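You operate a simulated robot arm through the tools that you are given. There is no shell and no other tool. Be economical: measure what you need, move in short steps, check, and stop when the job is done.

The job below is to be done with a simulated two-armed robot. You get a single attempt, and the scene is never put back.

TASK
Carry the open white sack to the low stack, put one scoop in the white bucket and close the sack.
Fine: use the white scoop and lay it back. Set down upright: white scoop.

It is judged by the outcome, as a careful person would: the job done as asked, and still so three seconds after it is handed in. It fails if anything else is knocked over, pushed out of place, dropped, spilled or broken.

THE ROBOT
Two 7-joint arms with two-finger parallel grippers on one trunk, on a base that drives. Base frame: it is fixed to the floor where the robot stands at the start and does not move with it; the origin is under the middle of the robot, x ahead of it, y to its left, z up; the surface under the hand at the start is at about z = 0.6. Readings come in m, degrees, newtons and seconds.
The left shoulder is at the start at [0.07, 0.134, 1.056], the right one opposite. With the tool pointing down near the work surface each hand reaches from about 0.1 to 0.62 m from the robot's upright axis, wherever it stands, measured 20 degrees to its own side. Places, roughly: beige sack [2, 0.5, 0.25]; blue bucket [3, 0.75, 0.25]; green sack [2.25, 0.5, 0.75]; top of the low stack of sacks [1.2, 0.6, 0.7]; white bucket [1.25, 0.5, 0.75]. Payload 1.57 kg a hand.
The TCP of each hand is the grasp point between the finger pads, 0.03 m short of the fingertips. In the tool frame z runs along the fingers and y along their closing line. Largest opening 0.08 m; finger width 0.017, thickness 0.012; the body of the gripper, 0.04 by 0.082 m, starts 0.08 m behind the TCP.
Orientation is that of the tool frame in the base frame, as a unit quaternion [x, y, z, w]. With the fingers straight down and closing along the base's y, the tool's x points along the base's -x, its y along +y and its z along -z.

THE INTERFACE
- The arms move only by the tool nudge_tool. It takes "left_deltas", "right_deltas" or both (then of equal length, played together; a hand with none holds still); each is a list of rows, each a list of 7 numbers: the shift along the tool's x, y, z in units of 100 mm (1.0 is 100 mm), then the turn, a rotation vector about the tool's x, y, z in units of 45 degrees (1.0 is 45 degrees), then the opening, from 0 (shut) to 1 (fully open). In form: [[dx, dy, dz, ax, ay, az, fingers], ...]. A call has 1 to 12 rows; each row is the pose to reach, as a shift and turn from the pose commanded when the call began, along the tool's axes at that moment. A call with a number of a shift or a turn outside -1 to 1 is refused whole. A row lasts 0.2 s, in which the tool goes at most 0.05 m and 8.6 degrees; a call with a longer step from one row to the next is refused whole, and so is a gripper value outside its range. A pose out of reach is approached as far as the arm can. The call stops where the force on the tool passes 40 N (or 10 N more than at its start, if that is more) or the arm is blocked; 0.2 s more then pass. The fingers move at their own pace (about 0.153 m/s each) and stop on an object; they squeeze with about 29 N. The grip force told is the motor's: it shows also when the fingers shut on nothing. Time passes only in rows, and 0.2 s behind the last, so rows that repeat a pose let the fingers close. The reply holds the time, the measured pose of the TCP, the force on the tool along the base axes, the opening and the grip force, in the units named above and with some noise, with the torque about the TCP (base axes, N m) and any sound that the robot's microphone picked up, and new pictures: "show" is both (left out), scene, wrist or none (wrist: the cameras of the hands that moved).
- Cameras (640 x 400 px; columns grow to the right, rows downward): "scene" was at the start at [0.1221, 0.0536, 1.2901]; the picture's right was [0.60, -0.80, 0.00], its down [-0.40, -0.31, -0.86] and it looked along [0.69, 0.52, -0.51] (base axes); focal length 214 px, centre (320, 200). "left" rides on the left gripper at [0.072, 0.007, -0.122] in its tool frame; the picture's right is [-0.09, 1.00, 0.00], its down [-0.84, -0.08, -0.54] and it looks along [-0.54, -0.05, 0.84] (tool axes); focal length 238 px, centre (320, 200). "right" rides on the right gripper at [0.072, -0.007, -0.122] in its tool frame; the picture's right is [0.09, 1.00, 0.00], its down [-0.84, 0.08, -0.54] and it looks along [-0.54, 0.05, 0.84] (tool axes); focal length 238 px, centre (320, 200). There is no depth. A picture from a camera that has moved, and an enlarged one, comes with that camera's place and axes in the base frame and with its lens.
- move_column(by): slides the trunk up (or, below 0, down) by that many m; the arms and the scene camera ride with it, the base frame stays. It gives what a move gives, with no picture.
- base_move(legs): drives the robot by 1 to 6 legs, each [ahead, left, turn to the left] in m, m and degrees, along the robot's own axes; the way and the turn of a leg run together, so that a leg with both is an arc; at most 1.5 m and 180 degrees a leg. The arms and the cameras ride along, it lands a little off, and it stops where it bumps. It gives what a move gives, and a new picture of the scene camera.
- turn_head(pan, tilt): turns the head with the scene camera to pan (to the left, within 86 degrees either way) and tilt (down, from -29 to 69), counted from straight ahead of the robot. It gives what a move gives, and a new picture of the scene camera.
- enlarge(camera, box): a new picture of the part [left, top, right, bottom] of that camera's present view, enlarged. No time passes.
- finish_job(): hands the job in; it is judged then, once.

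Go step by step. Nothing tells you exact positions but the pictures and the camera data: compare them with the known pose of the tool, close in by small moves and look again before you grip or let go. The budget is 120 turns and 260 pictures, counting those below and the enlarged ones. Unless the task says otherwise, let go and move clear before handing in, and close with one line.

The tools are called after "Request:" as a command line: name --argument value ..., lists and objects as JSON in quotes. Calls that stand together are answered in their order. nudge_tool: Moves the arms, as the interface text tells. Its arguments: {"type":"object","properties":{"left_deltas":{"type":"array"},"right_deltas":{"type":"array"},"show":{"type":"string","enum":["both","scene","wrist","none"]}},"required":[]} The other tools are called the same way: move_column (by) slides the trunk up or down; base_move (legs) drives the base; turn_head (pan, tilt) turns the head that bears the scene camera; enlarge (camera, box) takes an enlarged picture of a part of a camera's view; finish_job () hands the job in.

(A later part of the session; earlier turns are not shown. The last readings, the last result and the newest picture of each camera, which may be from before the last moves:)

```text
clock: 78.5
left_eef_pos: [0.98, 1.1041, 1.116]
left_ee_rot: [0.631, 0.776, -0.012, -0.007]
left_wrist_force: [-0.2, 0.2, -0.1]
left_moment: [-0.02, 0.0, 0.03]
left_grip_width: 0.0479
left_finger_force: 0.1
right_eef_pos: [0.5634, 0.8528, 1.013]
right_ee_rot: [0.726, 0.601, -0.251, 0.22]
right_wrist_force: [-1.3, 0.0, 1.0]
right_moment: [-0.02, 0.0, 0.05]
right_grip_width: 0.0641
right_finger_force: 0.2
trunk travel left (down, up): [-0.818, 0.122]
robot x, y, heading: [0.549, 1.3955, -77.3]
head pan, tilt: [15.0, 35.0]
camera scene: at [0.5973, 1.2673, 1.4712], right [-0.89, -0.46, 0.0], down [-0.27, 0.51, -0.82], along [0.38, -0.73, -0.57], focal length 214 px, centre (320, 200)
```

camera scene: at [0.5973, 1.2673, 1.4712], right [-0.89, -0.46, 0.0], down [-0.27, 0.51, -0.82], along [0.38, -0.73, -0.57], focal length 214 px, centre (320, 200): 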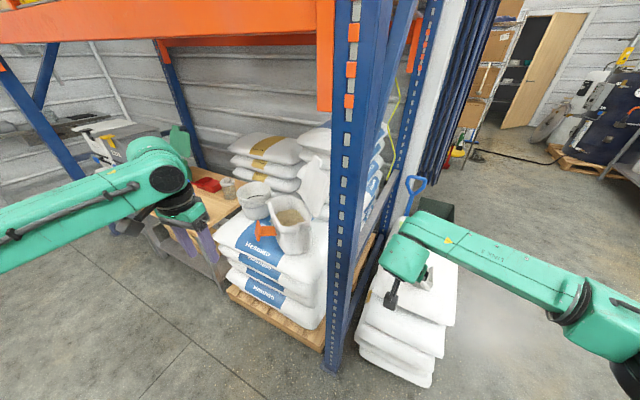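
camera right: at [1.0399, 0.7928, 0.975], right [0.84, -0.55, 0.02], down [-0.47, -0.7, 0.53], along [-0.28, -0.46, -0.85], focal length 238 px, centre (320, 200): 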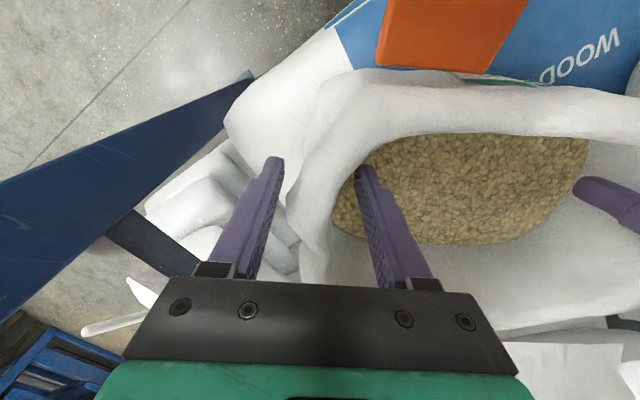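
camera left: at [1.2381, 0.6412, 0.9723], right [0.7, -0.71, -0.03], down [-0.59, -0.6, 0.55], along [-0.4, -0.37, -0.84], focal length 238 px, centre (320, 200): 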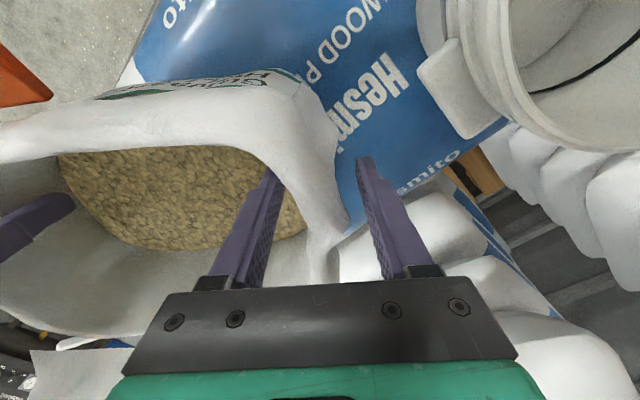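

Request:
base_move --legs '[[0.13, -0.09, 0]]'

Request:
move_column --by -0.2

Request:
turn_head --pan -10 --tilt 50

Request:
enlarge --camera "right" --box '[0, 0, 640, 400]'

```text
clock: 79.9
left_eef_pos: [0.9246, 0.9596, 1.1157]
left_ee_rot: [0.63, 0.776, -0.013, -0.007]
left_wrist_force: [0.3, 0.0, 0.2]
left_moment: [0.0, 0.02, -0.02]
left_grip_width: 0.0479
left_finger_force: 0.0
right_eef_pos: [0.5075, 0.7073, 1.0123]
right_ee_rot: [0.726, 0.601, -0.253, 0.219]
right_wrist_force: [-0.1, 0.2, 0.3]
right_moment: [-0.01, 0.0, 0.03]
right_grip_width: 0.0639
right_finger_force: 0.1
trunk travel left (down, up): [-0.818, 0.122]
robot x, y, heading: [0.4902, 1.2466, -77.3]
head pan, tilt: [15.0, 35.0]
camera scene: at [0.5417, 1.1227, 1.4712], right [-0.88, -0.47, 0.0], down [-0.27, 0.51, -0.82], along [0.38, -0.73, -0.57], focal length 214 px, centre (320, 200)
```

scene: 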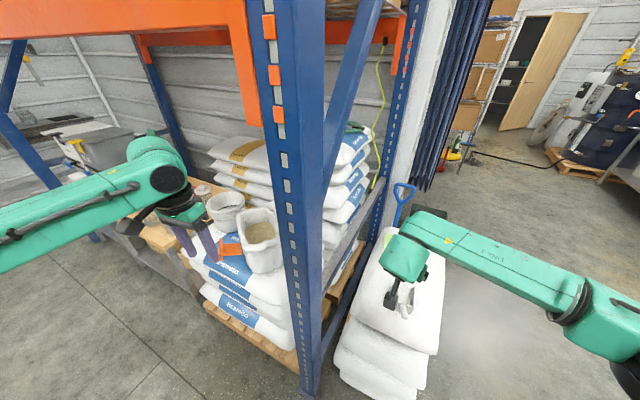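

```text
clock: 82.1
left_eef_pos: [0.9235, 0.9576, 0.915]
left_ee_rot: [0.63, 0.777, -0.012, -0.006]
left_wrist_force: [-0.2, -0.6, 0.1]
left_moment: [-0.01, 0.0, -0.02]
left_grip_width: 0.0481
left_finger_force: 0.0
right_eef_pos: [0.5066, 0.7048, 0.8127]
right_ee_rot: [0.726, 0.601, -0.251, 0.22]
right_wrist_force: [-0.5, -0.6, -0.1]
right_moment: [0.01, 0.01, 0.01]
right_grip_width: 0.064
right_finger_force: 0.0
trunk travel left (down, up): [-0.618, 0.322]
robot x, y, heading: [0.4884, 1.2472, -77.3]
head pan, tilt: [15.0, 35.0]
```

```text
clock: 83.0
left_eef_pos: [0.9232, 0.9574, 0.9148]
left_ee_rot: [0.63, 0.776, -0.011, -0.006]
left_wrist_force: [0.1, -0.2, -1.0]
left_moment: [0.02, 0.02, 0.02]
left_grip_width: 0.0479
left_finger_force: 0.0
right_eef_pos: [0.5075, 0.7051, 0.8123]
right_ee_rot: [0.726, 0.601, -0.251, 0.22]
right_wrist_force: [0.5, -0.5, 0.9]
right_moment: [0.01, -0.01, -0.04]
right_grip_width: 0.064
right_finger_force: 0.0
trunk travel left (down, up): [-0.618, 0.322]
robot x, y, heading: [0.4873, 1.2466, -77.4]
head pan, tilt: [-10.0, 50.0]
camera scene: at [0.5031, 1.1208, 1.2493], right [-1.0, -0.05, 0.0], down [-0.04, 0.76, -0.64], along [0.03, -0.64, -0.77], focal length 214 px, centre (320, 200)
```

scene: 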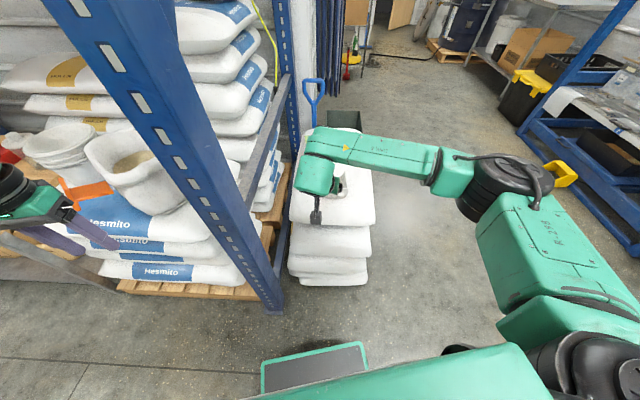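

```text
1.00 times, centred on (320, 200) of right (not enlarged: the box is as wide or as high as the picture)
camera zoom: at [0.5224, 0.8385, 0.8614], right [0.99, -0.11, -0.04], down [0.01, -0.32, 0.95], along [-0.12, -0.94, -0.31], focal length 238 px, centre (320, 200)
```

zoom: 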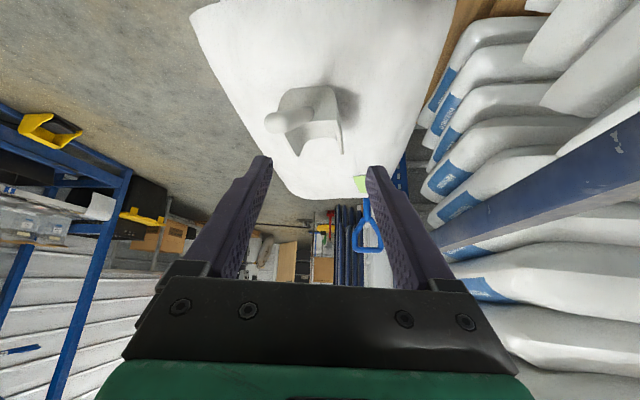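

Rays from three views put the handle sloping up, from about (0.46, 0.57, 0.68) to (0.465, 0.667, 0.72). I go to a standoff along the gripper's tilted axis and check.

Request:
nudge_tool --right_deltas '[[0.03, -0.16, 0.22, 0, 0, 0, 0.8], [0.07, -0.32, 0.45, 0, 0, 0, 0.8]]' --show "wrist"

Request:
enlarge --camera "scene" --box '[260, 110, 420, 260]'

```text
clock: 83.5
left_eef_pos: [0.9229, 0.9574, 0.9155]
left_ee_rot: [0.63, 0.777, -0.013, -0.007]
left_wrist_force: [0.8, 0.5, 0.5]
left_moment: [0.01, -0.02, -0.03]
left_grip_width: 0.0481
left_finger_force: 0.0
right_eef_pos: [0.4706, 0.6915, 0.7723]
right_ee_rot: [0.726, 0.601, -0.251, 0.219]
right_wrist_force: [0.2, 0.1, -0.2]
right_moment: [-0.01, 0.0, 0.01]
right_grip_width: 0.0642
right_finger_force: 0.2
trunk travel left (down, up): [-0.618, 0.322]
robot x, y, heading: [0.4883, 1.2449, -77.2]
head pan, tilt: [-10.0, 50.0]
camera right: at [0.487, 0.8227, 0.8217], right [0.99, -0.11, -0.04], down [0.0, -0.32, 0.95], along [-0.12, -0.94, -0.31], focal length 238 px, centre (320, 200)
```

right: 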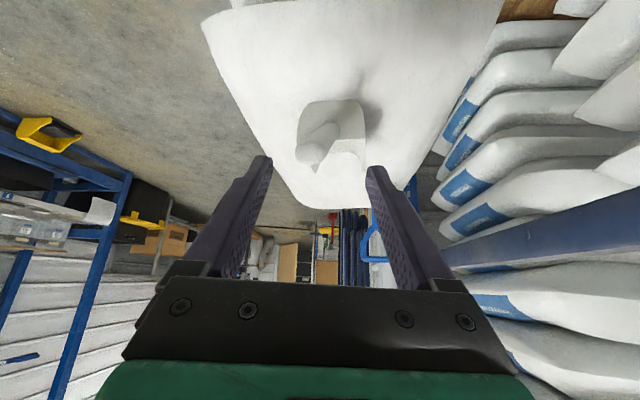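

```text
2.67 times, centred on (340, 185) of scene
camera zoom: at [0.5025, 1.1205, 1.2492], right [-1.0, -0.05, 0.0], down [-0.04, 0.77, -0.64], along [0.03, -0.64, -0.77], focal length 572 px, centre (267, 240)
```

zoom: 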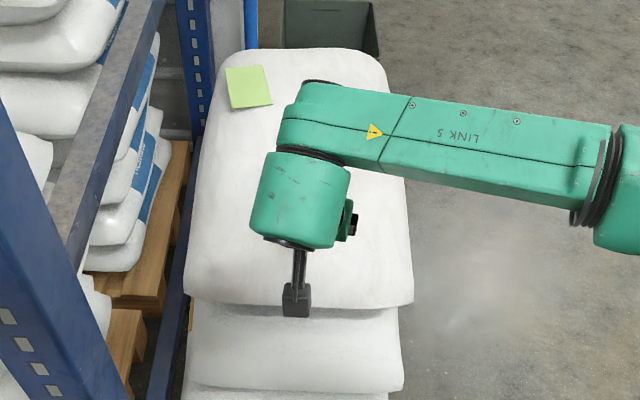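

Request:
enlarge --camera "right" --box '[250, 60, 410, 220]'

```text
2.50 times, centred on (330, 140) of right
camera zoom: at [0.487, 0.8227, 0.8217], right [0.99, -0.11, -0.04], down [0.0, -0.32, 0.95], along [-0.12, -0.94, -0.31], focal length 596 px, centre (295, 350)
```

zoom: 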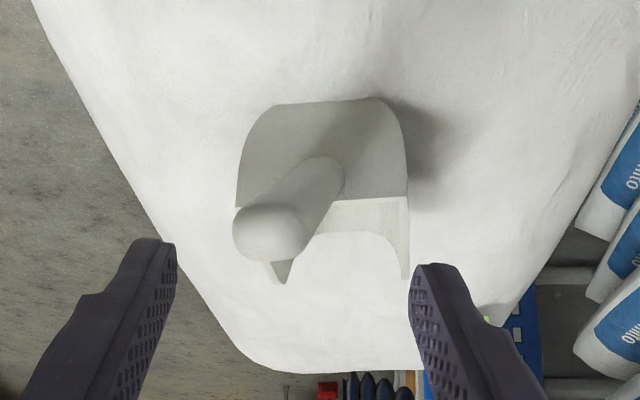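

The gripper's axis nearly lines up with the handle. I correct the yaw and slide the fingers along it.

Request:
nudge_tool --right_deltas '[[0, 0, 0, -0.07, 0, -0.085, 0.8], [0, 0, 0.1, -0.143, 0, -0.17, 0.8], [-0.02, 0.02, 0.35, -0.143, 0, -0.17, 0.8], [-0.03, 0.03, 0.6, -0.143, 0, -0.17, 0.8]]' --show "wrist"

Request:
enlarge --camera "right" --box '[240, 60, 420, 240]'

```text
clock: 84.5
left_eef_pos: [0.9231, 0.9556, 0.9144]
left_ee_rot: [0.629, 0.777, -0.013, -0.006]
left_wrist_force: [-0.3, -0.4, 0.0]
left_moment: [-0.01, 0.0, -0.01]
left_grip_width: 0.0479
left_finger_force: 0.1
right_eef_pos: [0.4685, 0.6493, 0.7274]
right_ee_rot: [0.671, 0.661, -0.233, 0.243]
right_wrist_force: [0.6, -0.3, 0.6]
right_moment: [-0.03, 0.0, 0.0]
right_grip_width: 0.0643
right_finger_force: 0.0
trunk travel left (down, up): [-0.618, 0.322]
robot x, y, heading: [0.4891, 1.2459, -77.5]
head pan, tilt: [-10.0, 50.0]
camera right: at [0.4602, 0.7824, 0.7761], right [1.0, 0.06, -0.04], down [0.06, -0.31, 0.95], along [0.05, -0.95, -0.31], focal length 238 px, centre (320, 200)
```

right: 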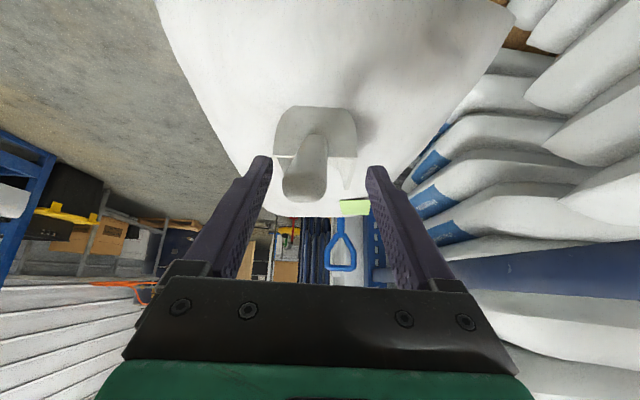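

```text
2.22 times, centred on (330, 150) of right
camera zoom: at [0.4602, 0.7824, 0.7761], right [1.0, 0.06, -0.04], down [0.06, -0.31, 0.95], along [0.05, -0.95, -0.31], focal length 530 px, centre (298, 311)
```

zoom: 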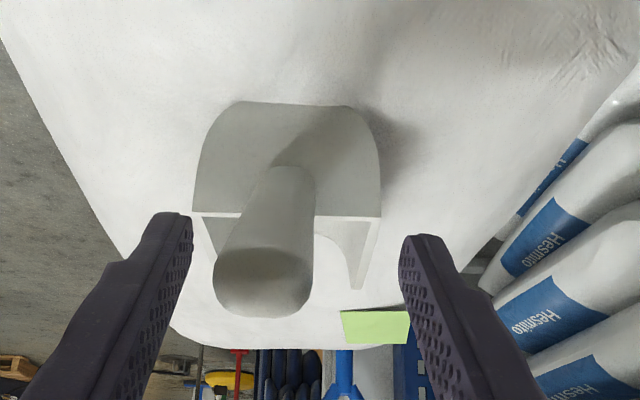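

Request:
nudge_tool --right_deltas '[[0.01, -0.08, 0.1, 0, 0, 0, 0.8], [0.01, -0.08, 0.42, 0, 0, 0, 0.8]]' --show "none"

Request:
enlarge --camera "right" --box '[220, 60, 420, 260]'

```text
clock: 85.2
left_eef_pos: [0.9236, 0.9567, 0.9146]
left_ee_rot: [0.629, 0.777, -0.012, -0.008]
left_wrist_force: [0.1, -0.3, 0.5]
left_moment: [0.01, 0.01, -0.01]
left_grip_width: 0.048
left_finger_force: 0.0
right_eef_pos: [0.4598, 0.6216, 0.6938]
right_ee_rot: [0.672, 0.661, -0.232, 0.241]
right_wrist_force: [0.4, 0.3, -0.5]
right_moment: [-0.03, -0.02, -0.01]
right_grip_width: 0.0637
right_finger_force: 0.0
trunk travel left (down, up): [-0.618, 0.322]
robot x, y, heading: [0.4877, 1.2485, -77.0]
head pan, tilt: [-10.0, 50.0]
```

```text
2.00 times, centred on (320, 160) of right
camera zoom: at [0.4526, 0.7561, 0.7426], right [1.0, 0.06, -0.04], down [0.06, -0.31, 0.95], along [0.05, -0.95, -0.31], focal length 477 px, centre (320, 280)
```

zoom: 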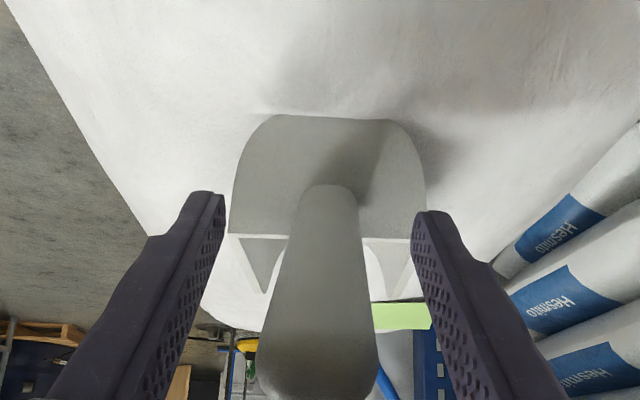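

Handle is centred between the fingers; I close.

Request:
nudge_tool --right_deltas '[[0, 0, 0, 0, 0, 0, 0.4], [0, 0, 0, 0, 0, 0, 0.1], [0, 0, 0, 0, 0, 0, 0], [0, 0, 0, 0, 0, 0, 0]]' --show "wrist"

Request:
move_column --by 0.1

Request:
enlarge --camera "right" --box '[0, 0, 640, 400]'

```text
clock: 86.2
left_eef_pos: [0.9236, 0.957, 0.9152]
left_ee_rot: [0.63, 0.777, -0.011, -0.007]
left_wrist_force: [-0.1, -0.7, 0.2]
left_moment: [-0.01, 0.01, -0.01]
left_grip_width: 0.0483
left_finger_force: 0.0
right_eef_pos: [0.4605, 0.6236, 0.696]
right_ee_rot: [0.672, 0.661, -0.232, 0.241]
right_wrist_force: [-0.8, 0.4, 1.5]
right_moment: [-0.06, 0.05, 0.01]
right_grip_width: 0.0237
right_finger_force: 29.0
trunk travel left (down, up): [-0.618, 0.322]
robot x, y, heading: [0.4874, 1.2483, -77.2]
head pan, tilt: [-10.0, 50.0]
camera right: at [0.4523, 0.757, 0.7435], right [1.0, 0.06, -0.04], down [0.06, -0.31, 0.95], along [0.05, -0.95, -0.31], focal length 238 px, centre (320, 200)
```

right: 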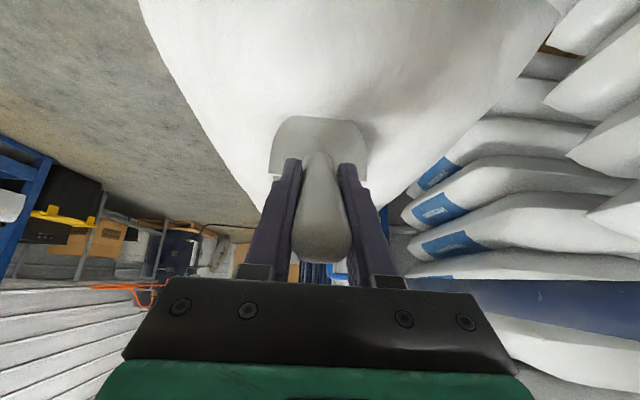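

```text
clock: 87.5
left_eef_pos: [0.9232, 0.957, 1.0141]
left_ee_rot: [0.63, 0.776, -0.012, -0.006]
left_wrist_force: [0.8, 0.4, 0.3]
left_moment: [-0.02, -0.01, 0.02]
left_grip_width: 0.048
left_finger_force: 0.0
right_eef_pos: [0.4595, 0.6228, 0.7956]
right_ee_rot: [0.671, 0.662, -0.231, 0.242]
right_wrist_force: [0.2, 1.4, -1.4]
right_moment: [0.09, -0.03, 0.01]
right_grip_width: 0.0239
right_finger_force: 29.2
trunk travel left (down, up): [-0.718, 0.222]
robot x, y, heading: [0.4899, 1.2469, -77.2]
head pan, tilt: [-10.0, 50.0]
```

```text
1.00 times, centred on (320, 200) of right (not enlarged: the box is as wide or as high as the picture)
camera zoom: at [0.4524, 0.7566, 0.843], right [1.0, 0.06, -0.04], down [0.06, -0.31, 0.95], along [0.05, -0.95, -0.31], focal length 238 px, centre (320, 200)
```

zoom: 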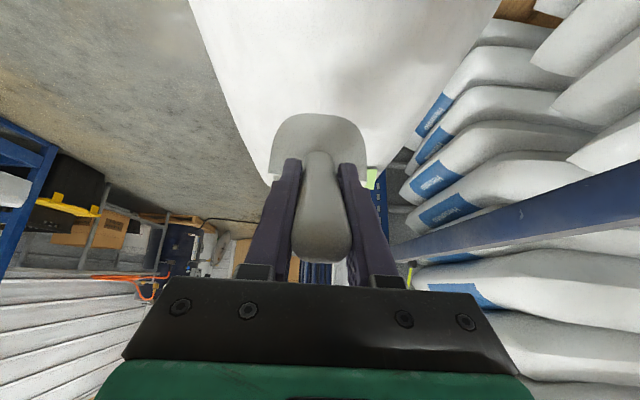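

The scoop is held level. I raise the left arm out of the way, back off and go round to the sack again, at an angle.

Request:
nudge_tool --left_deltas '[[0.1, 0, -0.3, 0, 0, 0, 0.6], [0.3, 0, -0.6, 0, 0, 0, 0.6], [0.5, 0, -0.9, 0, 0, 0, 0.6]]' --show "none"

Request:
move_column --by 0.12

Request:
base_move --legs '[[-0.48, 0, 0], [0.244, 1.08, 0], [0, 0, -40]]'

```text
clock: 88.3
left_eef_pos: [0.9135, 1.0091, 1.1042]
left_ee_rot: [0.63, 0.777, -0.011, -0.006]
left_wrist_force: [0.0, 0.4, 0.3]
left_moment: [-0.03, -0.02, -0.03]
left_grip_width: 0.0482
left_finger_force: 0.0
right_eef_pos: [0.4582, 0.6245, 0.7962]
right_ee_rot: [0.671, 0.661, -0.233, 0.244]
right_wrist_force: [-0.1, 0.6, -1.3]
right_moment: [0.13, -0.02, 0.03]
right_grip_width: 0.0238
right_finger_force: 29.0
trunk travel left (down, up): [-0.718, 0.222]
robot x, y, heading: [0.4865, 1.2479, -77.3]
head pan, tilt: [-10.0, 50.0]
```

```text
clock: 89.8
left_eef_pos: [0.9168, 1.0072, 1.2245]
left_ee_rot: [0.63, 0.776, -0.012, -0.006]
left_wrist_force: [-0.1, 0.1, -0.7]
left_moment: [0.0, -0.03, -0.02]
left_grip_width: 0.0483
left_finger_force: 0.0
right_eef_pos: [0.4601, 0.6226, 0.9145]
right_ee_rot: [0.67, 0.662, -0.231, 0.243]
right_wrist_force: [-1.6, -0.5, -1.6]
right_moment: [0.11, -0.01, -0.01]
right_grip_width: 0.0242
right_finger_force: 29.5
trunk travel left (down, up): [-0.838, 0.102]
robot x, y, heading: [0.4861, 1.2485, -77.4]
head pan, tilt: [-10.0, 50.0]
```

```text
clock: 99.8
left_eef_pos: [1.6702, 1.2774, 1.2235]
left_ee_rot: [0.856, 0.517, -0.01, -0.011]
left_wrist_force: [-0.4, 0.0, -0.3]
left_moment: [0.03, -0.01, 0.02]
left_grip_width: 0.048
left_finger_force: 0.1
right_eef_pos: [1.0736, 1.2696, 0.9127]
right_ee_rot: [0.855, 0.395, -0.3, 0.15]
right_wrist_force: [0.4, -0.3, -1.6]
right_moment: [0.09, -0.06, 0.0]
right_grip_width: 0.0237
right_finger_force: 28.7
trunk travel left (down, up): [-0.838, 0.102]
robot x, y, heading: [1.4946, 1.7344, -116.9]
head pan, tilt: [-10.0, 50.0]
camera scene: at [1.4242, 1.6269, 1.4692], right [-0.8, 0.6, 0.0], down [0.46, 0.61, -0.64], along [-0.38, -0.51, -0.77], focal length 214 px, centre (320, 200)
```

scene: 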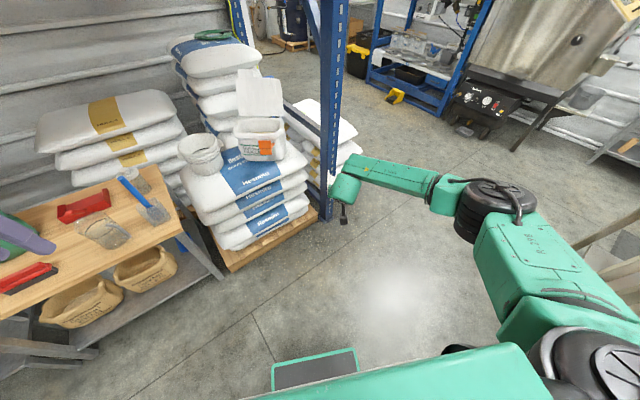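

Request:
enlarge --camera "scene" --box '[160, 60, 340, 240]'

```text
2.22 times, centred on (250, 150) of scene
camera zoom: at [1.4242, 1.6269, 1.4692], right [-0.8, 0.6, 0.0], down [0.46, 0.61, -0.64], along [-0.38, -0.51, -0.77], focal length 477 px, centre (476, 311)
```

zoom: 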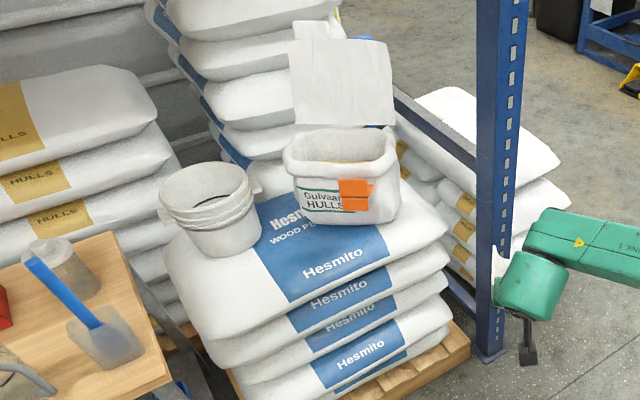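

Sack and bucket stand well; sack centre near (1.09, 0.67), bucket near (1.38, 0.60). I raise the hand and test pitching the scoop down here in free space first.

Request:
move_column --by 0.1

Request:
nudge_tool --right_deltas '[[0, 0, 0, 0, 0.17, 0, 0], [0, 0, 0, 0, 0.34, 0, 0], [0, 0, 0, 0, 0.51, 0, 0], [0, 0, 0, 0, 0.68, 0, 0], [0, 0, 0, 0, 0.85, 0, 0], [0, 0, 0, 0, 1, 0, 0]]' --show "both"

```text
clock: 101.2
left_eef_pos: [1.6694, 1.278, 1.3235]
left_ee_rot: [0.855, 0.518, -0.009, -0.01]
left_wrist_force: [-0.7, -0.2, -0.2]
left_moment: [-0.02, -0.02, -0.01]
left_grip_width: 0.0479
left_finger_force: 0.0
right_eef_pos: [1.0734, 1.2696, 1.0151]
right_ee_rot: [0.855, 0.396, -0.3, 0.15]
right_wrist_force: [-0.8, 0.2, -0.7]
right_moment: [0.09, -0.09, 0.0]
right_grip_width: 0.0235
right_finger_force: 28.7
trunk travel left (down, up): [-0.938, 0.002]
robot x, y, heading: [1.4944, 1.7369, -116.7]
head pan, tilt: [-10.0, 50.0]
```

```text
clock: 102.5
left_eef_pos: [1.6695, 1.2791, 1.3237]
left_ee_rot: [0.855, 0.518, -0.009, -0.01]
left_wrist_force: [0.7, -0.4, -1.0]
left_moment: [0.03, -0.01, -0.01]
left_grip_width: 0.0481
left_finger_force: 0.1
right_eef_pos: [1.0834, 1.2837, 1.0171]
right_ee_rot: [0.906, 0.424, -0.005, 0.014]
right_wrist_force: [-0.5, 0.2, -1.4]
right_moment: [0.01, -0.04, 0.0]
right_grip_width: 0.0237
right_finger_force: 29.0
right hand out of reach, approached as far as the arm can: row 5, 6
trunk travel left (down, up): [-0.938, 0.002]
robot x, y, heading: [1.4951, 1.7341, -116.7]
head pan, tilt: [-10.0, 50.0]
camera scene: at [1.4227, 1.6286, 1.5693], right [-0.8, 0.6, 0.0], down [0.46, 0.61, -0.64], along [-0.38, -0.52, -0.77], focal length 214 px, centre (320, 200)
camera right: at [1.1235, 1.3477, 1.1372], right [0.82, -0.57, 0.02], down [-0.48, -0.68, 0.56], along [-0.31, -0.47, -0.83], focal length 238 px, centre (320, 200)
```

scene: 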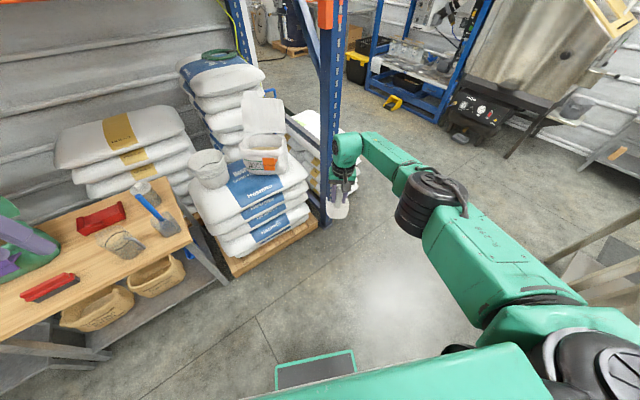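
right: 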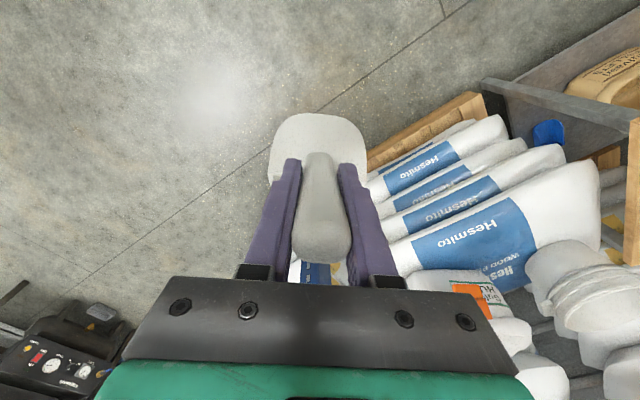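

The wrist reaches straight down (about 40° pitch) but not beyond at this stretch. I test pulling in closer with more pitch, which the dump needs.

Request:
nudge_tool --right_deltas '[[0.4, 0, 0, 0, 0, 0, 0], [0.8, 0, 0, 0, 0, 0, 0], [1, 0, 0, 0, 0.18, 0, 0], [1, 0, 0, 0, 0.36, 0, 0], [1, 0, 0, 0, 0.54, 0, 0], [1, 0, 0, 0, 0.72, 0, 0]]' --show "scene"

```text
clock: 104.0
left_eef_pos: [1.6712, 1.2775, 1.3238]
left_ee_rot: [0.855, 0.518, -0.009, -0.01]
left_wrist_force: [-0.3, -0.2, -0.2]
left_moment: [0.01, -0.05, -0.02]
left_grip_width: 0.0478
left_finger_force: 0.0
right_eef_pos: [1.1634, 1.369, 1.0208]
right_ee_rot: [0.871, 0.411, 0.247, -0.106]
right_wrist_force: [0.5, -0.1, -1.0]
right_moment: [-0.07, 0.03, -0.02]
right_grip_width: 0.0238
right_finger_force: 29.1
right hand out of reach, approached as far as the arm can: row 6
trunk travel left (down, up): [-0.938, 0.002]
robot x, y, heading: [1.4911, 1.7349, -116.9]
head pan, tilt: [-10.0, 50.0]
camera scene: at [1.426, 1.6263, 1.5693], right [-0.8, 0.6, 0.0], down [0.46, 0.61, -0.64], along [-0.39, -0.51, -0.77], focal length 214 px, centre (320, 200)
```

scene: 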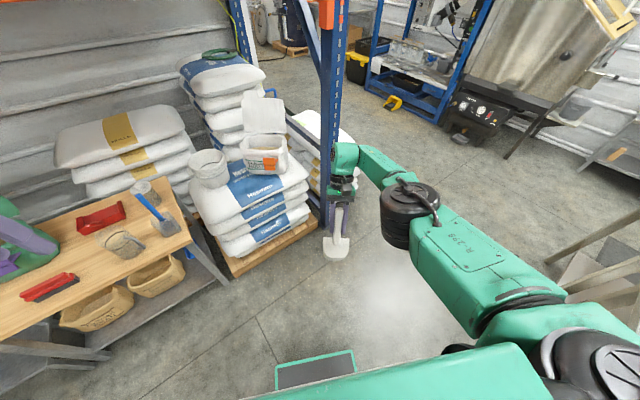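

At closer range the scoop pitches to about 70°, enough for dipping and pouring. I raise the right hand, lower the left so it clears the orange beam, and drive in at a steeper heading.

Request:
nudge_tool --left_deltas '[[0, 0, 0.3, 0, 0, 0, 0.6], [0, 0, 0.6, 0, 0, 0, 0.6], [0, 0, 0.9, 0, 0, 0, 0.6], [0, 0, 1, 0, 0, 0, 0.6]]' --right_deltas '[[0.1, 0, -0.17, 0, -0.13, 0, 0], [0.2, 0, -0.34, 0, -0.27, 0, 0], [0.3, 0.01, -0.5, 0, -0.27, 0, 0], [0.41, 0.015, -0.68, 0, -0.27, 0, 0]]' --show "none"

Request:
nudge_tool --left_deltas '[[0, 0, 0.3, 0, 0, 0, 0.6], [0, 0, 0.6, 0, 0, 0, 0.6], [0, 0, 0.9, 0, 0, 0, 0.6], [0, 0, 1, 0, 0, 0, 0.6]]' --show "none"

Request:
base_move --legs '[[0, 0, 17], [0.35, -0.06, 0]]'

```text
clock: 105.0
left_eef_pos: [1.6663, 1.2788, 1.2221]
left_ee_rot: [0.855, 0.518, -0.009, -0.01]
left_wrist_force: [-0.7, 0.3, 0.2]
left_moment: [-0.01, 0.02, 0.01]
left_grip_width: 0.0477
left_finger_force: 0.1
right_eef_pos: [1.1618, 1.3694, 1.1]
right_ee_rot: [0.893, 0.419, 0.153, -0.061]
right_wrist_force: [-0.5, 0.1, -0.9]
right_moment: [0.0, 0.01, -0.02]
right_grip_width: 0.0235
right_finger_force: 29.4
trunk travel left (down, up): [-0.938, 0.002]
robot x, y, heading: [1.4955, 1.7349, -116.6]
head pan, tilt: [-10.0, 50.0]
```

```text
clock: 106.0
left_eef_pos: [1.6643, 1.2813, 1.121]
left_ee_rot: [0.856, 0.517, -0.009, -0.011]
left_wrist_force: [-0.3, 0.7, 0.1]
left_moment: [-0.01, 0.0, 0.0]
left_grip_width: 0.0477
left_finger_force: 0.0
right_eef_pos: [1.162, 1.369, 1.0993]
right_ee_rot: [0.893, 0.419, 0.154, -0.061]
right_wrist_force: [0.6, -0.7, -1.7]
right_moment: [-0.03, -0.01, 0.01]
right_grip_width: 0.0235
right_finger_force: 28.6
trunk travel left (down, up): [-0.938, 0.002]
robot x, y, heading: [1.4914, 1.736, -116.9]
head pan, tilt: [-10.0, 50.0]
```

```text
clock: 109.2
left_eef_pos: [1.6705, 1.0241, 1.1223]
left_ee_rot: [0.772, 0.636, -0.012, -0.009]
left_wrist_force: [-0.4, -0.2, 0.4]
left_moment: [0.0, 0.0, -0.03]
left_grip_width: 0.0482
left_finger_force: 0.0
right_eef_pos: [1.1625, 0.9652, 1.1011]
right_ee_rot: [0.823, 0.544, 0.143, -0.083]
right_wrist_force: [0.0, 0.5, -1.3]
right_moment: [-0.01, 0.03, -0.02]
right_grip_width: 0.0236
right_finger_force: 29.2
trunk travel left (down, up): [-0.938, 0.002]
robot x, y, heading: [1.375, 1.4057, -100.2]
head pan, tilt: [-10.0, 50.0]
camera scene: at [1.3401, 1.2887, 1.5695], right [-0.94, 0.34, 0.0], down [0.26, 0.72, -0.64], along [-0.22, -0.61, -0.76], focal length 214 px, centre (320, 200)
```

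scene: 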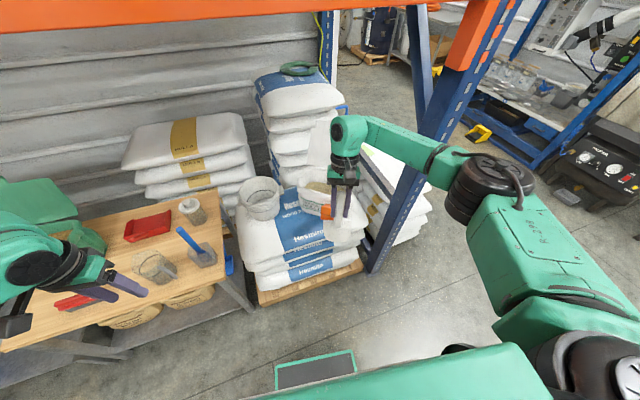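

Request:
base_move --legs '[[0.2, -0.01, 0]]'

Request:
enlarge --camera "scene" --box '[220, 80, 420, 280]'

Request:
enlarge --camera "right" --box '[0, 0, 640, 400]'

```text
clock: 110.8
left_eef_pos: [1.6247, 0.8297, 1.1234]
left_ee_rot: [0.771, 0.637, -0.012, -0.008]
left_wrist_force: [-1.5, -0.3, -0.2]
left_moment: [0.0, -0.01, 0.0]
left_grip_width: 0.0479
left_finger_force: 0.1
right_eef_pos: [1.1174, 0.7691, 1.1032]
right_ee_rot: [0.823, 0.544, 0.142, -0.082]
right_wrist_force: [0.4, 1.3, -0.2]
right_moment: [-0.06, 0.01, 0.01]
right_grip_width: 0.0239
right_finger_force: 29.1
trunk travel left (down, up): [-0.938, 0.002]
robot x, y, heading: [1.3295, 1.2088, -100.2]
head pan, tilt: [-10.0, 50.0]
camera scene: at [1.2948, 1.0934, 1.5697], right [-0.94, 0.34, 0.0], down [0.26, 0.72, -0.65], along [-0.22, -0.61, -0.76], focal length 214 px, centre (320, 200)
```

scene: 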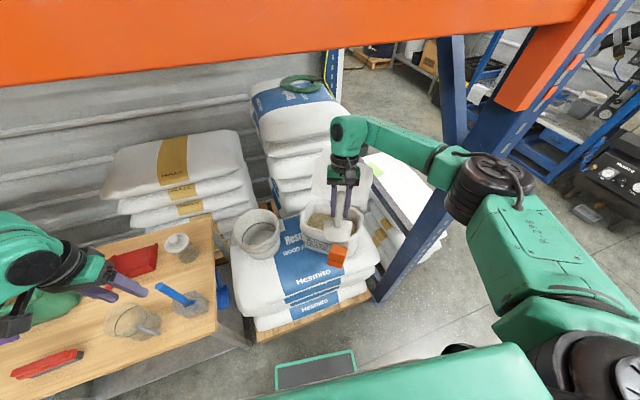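

```text
2.00 times, centred on (320, 180) of scene
camera zoom: at [1.2948, 1.0934, 1.5697], right [-0.94, 0.34, 0.0], down [0.26, 0.72, -0.65], along [-0.22, -0.61, -0.76], focal length 429 px, centre (320, 240)
```

zoom: 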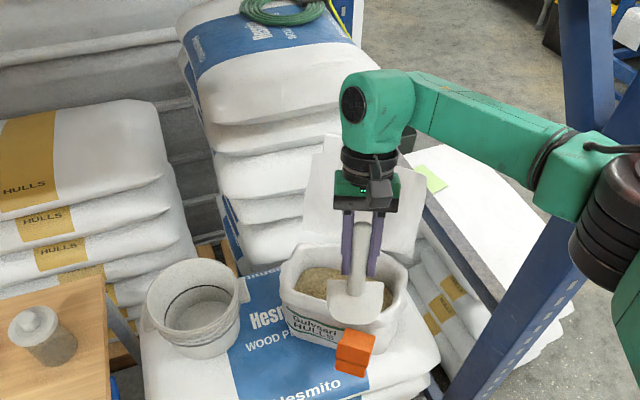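

```text
1.00 times, centred on (320, 200) of right (not enlarged: the box is as wide or as high as the picture)
camera zoom: at [1.1199, 0.8002, 1.24], right [0.95, -0.31, 0.05], down [-0.31, -0.92, 0.24], along [-0.03, -0.25, -0.97], focal length 238 px, centre (320, 200)
```

zoom: 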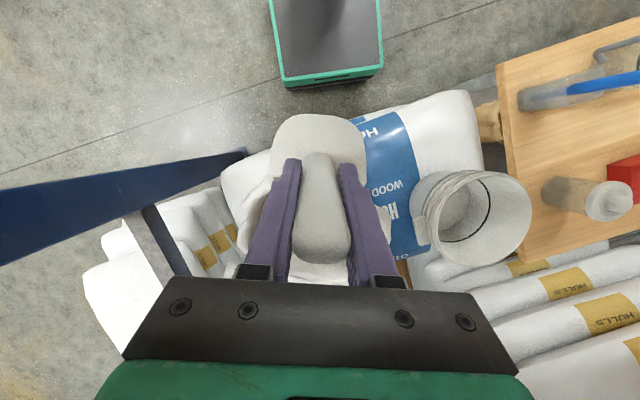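

Sack mouth centre measures (1.092, 0.662). I bring the scoop over it.

Request:
base_move --legs '[[0.1, -0.005, 0]]'

Request:
enlarge --camera "scene" --box '[240, 120, 420, 290]'

```text
clock: 111.9
left_eef_pos: [1.6029, 0.7325, 1.1231]
left_ee_rot: [0.77, 0.637, -0.012, -0.008]
left_wrist_force: [0.0, -0.1, 0.2]
left_moment: [-0.06, 0.03, 0.01]
left_grip_width: 0.0482
left_finger_force: 0.1
right_eef_pos: [1.098, 0.673, 1.1025]
right_ee_rot: [0.823, 0.545, 0.141, -0.082]
right_wrist_force: [-0.7, 1.6, -1.2]
right_moment: [-0.06, 0.01, 0.0]
right_grip_width: 0.0235
right_finger_force: 28.5
trunk travel left (down, up): [-0.938, 0.002]
robot x, y, heading: [1.3074, 1.1163, -100.0]
head pan, tilt: [-10.0, 50.0]
camera scene: at [1.2732, 0.9975, 1.5699], right [-0.94, 0.34, 0.0], down [0.26, 0.72, -0.65], along [-0.22, -0.61, -0.76], focal length 214 px, centre (320, 200)
```

scene: 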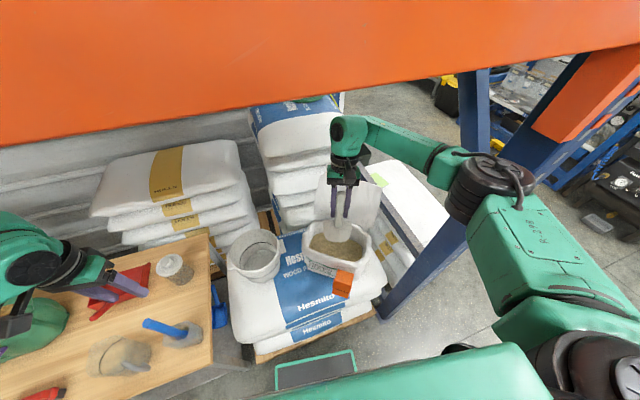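

```text
2.35 times, centred on (330, 205) of scene
camera zoom: at [1.2732, 0.9975, 1.5699], right [-0.94, 0.34, 0.0], down [0.26, 0.72, -0.65], along [-0.22, -0.61, -0.76], focal length 505 px, centre (296, 188)
```

zoom: 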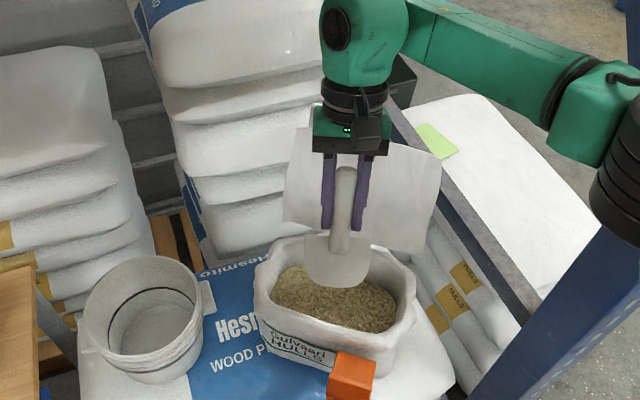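

The scoop tip is right over the opening, matching the computed tip. I dip it with the trunk.

Request:
move_column --by -0.1

Request:
move_column --by -0.05

Request:
enlarge --camera "scene" --box '[240, 120, 420, 290]'

```text
clock: 113.3
left_eef_pos: [1.601, 0.7279, 1.0229]
left_ee_rot: [0.771, 0.637, -0.01, -0.009]
left_wrist_force: [-0.1, 1.0, -1.2]
left_moment: [0.02, -0.01, 0.0]
left_grip_width: 0.0479
left_finger_force: 0.1
right_eef_pos: [1.0948, 0.6662, 0.9994]
right_ee_rot: [0.823, 0.544, 0.143, -0.082]
right_wrist_force: [-2.5, -3.3, 3.3]
right_moment: [-0.2, 0.12, -0.04]
right_grip_width: 0.0237
right_finger_force: 28.9
trunk travel left (down, up): [-0.838, 0.102]
robot x, y, heading: [1.3035, 1.1116, -99.9]
head pan, tilt: [-10.0, 50.0]
```

```text
clock: 114.2
left_eef_pos: [1.6011, 0.7279, 0.9716]
left_ee_rot: [0.77, 0.638, -0.011, -0.009]
left_wrist_force: [0.6, 0.0, -0.2]
left_moment: [0.04, -0.01, 0.0]
left_grip_width: 0.0477
left_finger_force: 0.1
right_eef_pos: [1.0953, 0.6671, 0.9496]
right_ee_rot: [0.822, 0.544, 0.144, -0.084]
right_wrist_force: [0.5, -0.8, -2.7]
right_moment: [-0.1, 0.08, -0.03]
right_grip_width: 0.0239
right_finger_force: 29.4
trunk travel left (down, up): [-0.788, 0.152]
robot x, y, heading: [1.306, 1.1107, -99.8]
head pan, tilt: [-10.0, 50.0]
```

```text
2.35 times, centred on (330, 205) of scene
camera zoom: at [1.2711, 0.9899, 1.4191], right [-0.94, 0.34, 0.0], down [0.26, 0.72, -0.64], along [-0.22, -0.6, -0.77], focal length 505 px, centre (296, 188)
```

zoom: 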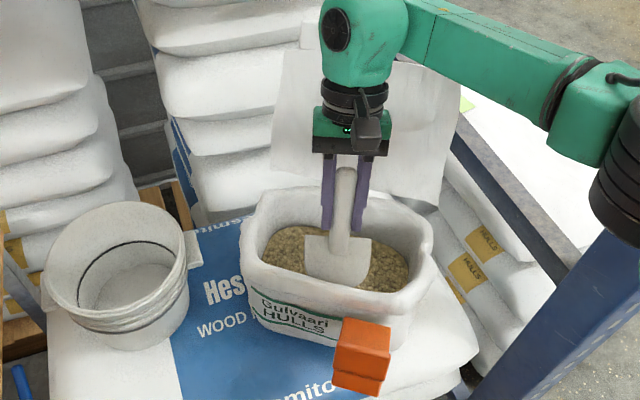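

The tip is in the hulls. I go 2 cm deeper and then sweep the scoop up to level while lifting.

Request:
move_column --by -0.02

Request:
nudge_tool --right_deltas '[[0.125, 0, 0.087, 0, -0.178, 0, 0], [0.229, 0, 0.163, 0, -0.356, 0, 0], [0.373, 0, 0.23, 0, -0.533, 0, 0], [0.544, 0, 0.28, 0, -0.711, 0, 0], [0.756, 0, 0.264, 0, -0.889, 0, 0]]' --show "none"

Request:
enlarge --camera "scene" --box '[240, 120, 420, 290]'

```text
clock: 114.9
left_eef_pos: [1.6017, 0.7275, 0.9524]
left_ee_rot: [0.77, 0.638, -0.011, -0.008]
left_wrist_force: [0.3, 0.0, 0.2]
left_moment: [0.0, 0.02, 0.01]
left_grip_width: 0.048
left_finger_force: 0.1
right_eef_pos: [1.0954, 0.6668, 0.9294]
right_ee_rot: [0.822, 0.545, 0.143, -0.084]
right_wrist_force: [0.6, 1.0, -2.2]
right_moment: [-0.04, 0.02, 0.02]
right_grip_width: 0.0239
right_finger_force: 28.8
trunk travel left (down, up): [-0.768, 0.172]
robot x, y, heading: [1.3047, 1.1147, -100.1]
head pan, tilt: [-10.0, 50.0]
```

```text
clock: 116.1
left_eef_pos: [1.6022, 0.7292, 0.9526]
left_ee_rot: [0.77, 0.637, -0.01, -0.008]
left_wrist_force: [0.4, -0.2, -0.1]
left_moment: [-0.03, 0.01, 0.01]
left_grip_width: 0.048
left_finger_force: 0.0
right_eef_pos: [1.1273, 0.7417, 0.9282]
right_ee_rot: [0.822, 0.539, -0.148, 0.109]
right_wrist_force: [-2.6, -3.7, -3.9]
right_moment: [-0.16, 0.23, -0.19]
right_grip_width: 0.0238
right_finger_force: 29.2
trunk travel left (down, up): [-0.768, 0.172]
robot x, y, heading: [1.3053, 1.1131, -100.0]
head pan, tilt: [-10.0, 50.0]
```

```text
2.35 times, centred on (330, 205) of scene
camera zoom: at [1.2713, 0.9902, 1.3992], right [-0.94, 0.34, 0.0], down [0.26, 0.72, -0.64], along [-0.22, -0.6, -0.77], focal length 505 px, centre (296, 188)
```

zoom: 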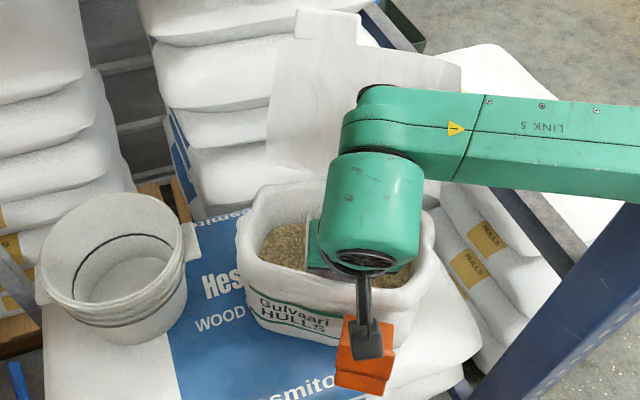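

Request:
nudge_tool --right_deltas '[[0.15, 0, -0.23, 0, -0.178, 0, 0], [0.267, 0, -0.43, 0, -0.356, 0, 0], [0.262, 0, -0.6, 0, -0.5, 0, 0], [0.257, 0, -0.8, 0, -0.5, 0, 0]]' --show "both"

```text
clock: 117.1
left_eef_pos: [1.6026, 0.7289, 0.9516]
left_ee_rot: [0.77, 0.638, -0.011, -0.009]
left_wrist_force: [-0.6, 0.3, 0.2]
left_moment: [0.0, -0.01, -0.05]
left_grip_width: 0.0478
left_finger_force: 0.1
right_eef_pos: [1.1477, 0.7902, 0.9956]
right_ee_rot: [0.777, 0.508, -0.304, 0.211]
right_wrist_force: [-0.4, 1.0, -1.0]
right_moment: [0.17, -0.09, -0.02]
right_grip_width: 0.0238
right_finger_force: 29.3
trunk travel left (down, up): [-0.768, 0.172]
robot x, y, heading: [1.3064, 1.1127, -99.9]
head pan, tilt: [-10.0, 50.0]
camera scene: at [1.2715, 0.9901, 1.3992], right [-0.94, 0.34, 0.0], down [0.26, 0.72, -0.64], along [-0.22, -0.6, -0.77], focal length 214 px, centre (320, 200)
camera right: at [1.1931, 0.9195, 1.0337], right [0.94, -0.33, -0.04], down [-0.04, -0.24, 0.97], along [-0.33, -0.91, -0.24], focal length 238 px, centre (320, 200)
```

scene: 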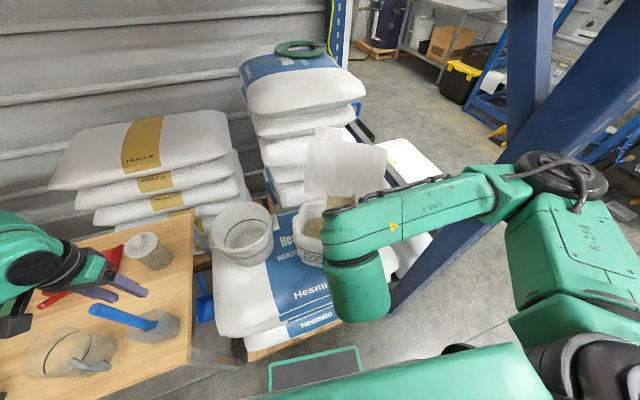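
right: 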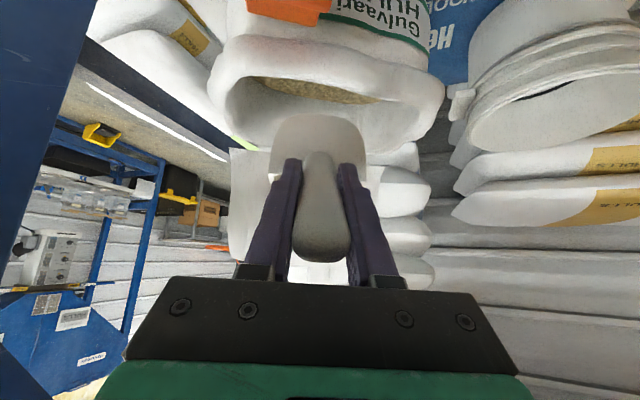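

Request:
enlarge --camera "scene" --box '[260, 120, 420, 290]'

```text
2.35 times, centred on (340, 205) of scene
camera zoom: at [1.2715, 0.9901, 1.3992], right [-0.94, 0.34, 0.0], down [0.26, 0.72, -0.64], along [-0.22, -0.6, -0.77], focal length 505 px, centre (273, 188)
```

zoom: 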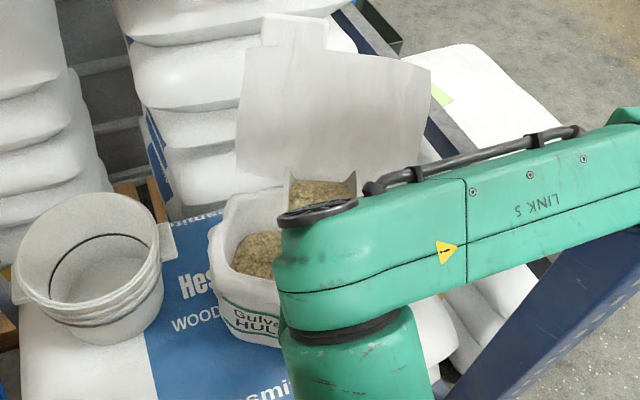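

The scoop holds a heap of hulls. I raise it with the trunk and carry it over to the bucket, turning 20° left.

Request:
move_column --by 0.13

Request:
base_move --legs '[[-0.02, 0.115, 0], [0, 0, 20]]'

Request:
turn_head --pan 15 --tilt 55

```text
clock: 118.6
left_eef_pos: [1.602, 0.7282, 1.0815]
left_ee_rot: [0.77, 0.638, -0.01, -0.009]
left_wrist_force: [-0.7, -0.1, 0.3]
left_moment: [0.01, -0.01, -0.02]
left_grip_width: 0.0479
left_finger_force: 0.1
right_eef_pos: [1.1469, 0.7899, 1.1242]
right_ee_rot: [0.778, 0.509, -0.304, 0.211]
right_wrist_force: [-0.4, -0.4, -2.9]
right_moment: [0.22, -0.09, 0.0]
right_grip_width: 0.024
right_finger_force: 29.3
trunk travel left (down, up): [-0.898, 0.042]
robot x, y, heading: [1.307, 1.1147, -100.2]
head pan, tilt: [-10.0, 50.0]
```

```text
clock: 121.0
left_eef_pos: [1.8365, 0.8526, 1.0816]
left_ee_rot: [0.646, 0.763, -0.011, -0.007]
left_wrist_force: [0.2, -0.1, 0.5]
left_moment: [0.02, 0.0, 0.0]
left_grip_width: 0.048
left_finger_force: 0.0
right_eef_pos: [1.3879, 0.7526, 1.1243]
right_ee_rot: [0.675, 0.638, -0.262, 0.262]
right_wrist_force: [-0.7, -0.1, -2.2]
right_moment: [0.22, -0.03, -0.01]
right_grip_width: 0.0238
right_finger_force: 28.7
trunk travel left (down, up): [-0.898, 0.042]
robot x, y, heading: [1.4248, 1.1108, -79.7]
head pan, tilt: [-10.0, 50.0]
camera scene: at [1.4341, 0.9839, 1.5292], right [-1.0, -0.01, 0.0], down [0.0, 0.77, -0.64], along [0.0, -0.64, -0.77], focal length 214 px, centre (320, 200)
```

scene: 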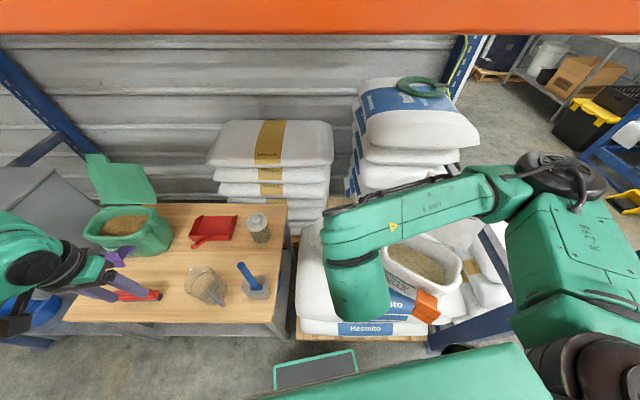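

```text
clock: 121.9
left_eef_pos: [1.8376, 0.854, 1.0825]
left_ee_rot: [0.646, 0.763, -0.011, -0.006]
left_wrist_force: [0.1, 0.4, 0.8]
left_moment: [0.03, -0.01, 0.05]
left_grip_width: 0.0479
left_finger_force: 0.0
right_eef_pos: [1.3875, 0.7542, 1.1257]
right_ee_rot: [0.675, 0.639, -0.261, 0.262]
right_wrist_force: [0.3, -0.3, -2.7]
right_moment: [0.21, -0.04, 0.05]
right_grip_width: 0.0235
right_finger_force: 28.7
trunk travel left (down, up): [-0.898, 0.042]
robot x, y, heading: [1.4245, 1.112, -79.5]
head pan, tilt: [15.0, 55.0]
camera scene: at [1.4661, 0.9962, 1.5227], right [-0.9, -0.43, 0.0], down [-0.35, 0.74, -0.57], along [0.24, -0.52, -0.82], focal length 214 px, centre (320, 200)
```

scene: 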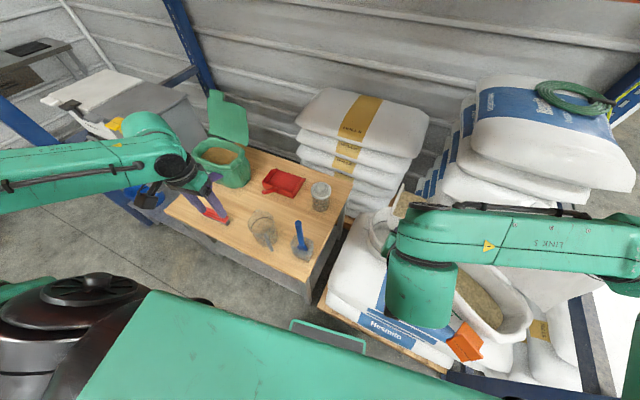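

Request:
enlarge --camera "right" --box '[0, 0, 640, 400]'

Request:
enlarge --camera "scene" --box '[320, 150, 480, 290]'

```text
1.00 times, centred on (320, 200) of right (not enlarged: the box is as wide or as high as the picture)
camera zoom: at [1.3874, 0.8913, 1.1637], right [1.0, 0.02, -0.04], down [0.05, -0.24, 0.97], along [0.01, -0.97, -0.24], focal length 238 px, centre (320, 200)
```

zoom: 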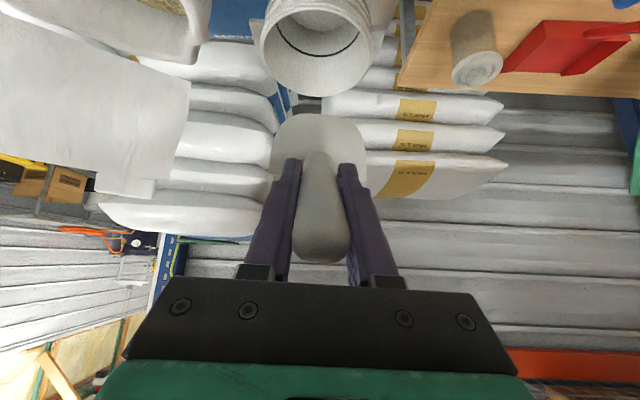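

```text
2.86 times, centred on (400, 220) of scene
camera zoom: at [1.4661, 0.9962, 1.5227], right [-0.9, -0.43, 0.0], down [-0.35, 0.74, -0.57], along [0.24, -0.52, -0.82], focal length 613 px, centre (91, 143)
```

zoom: 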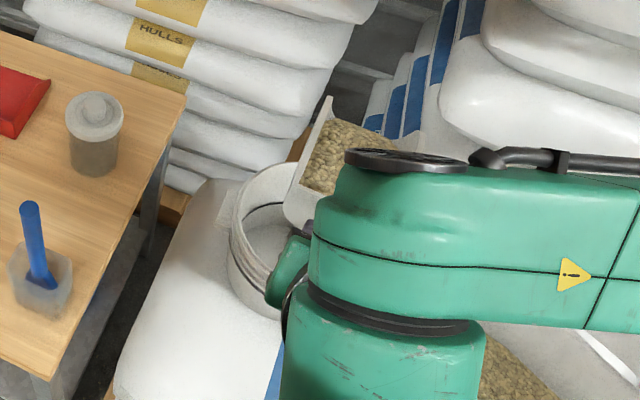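

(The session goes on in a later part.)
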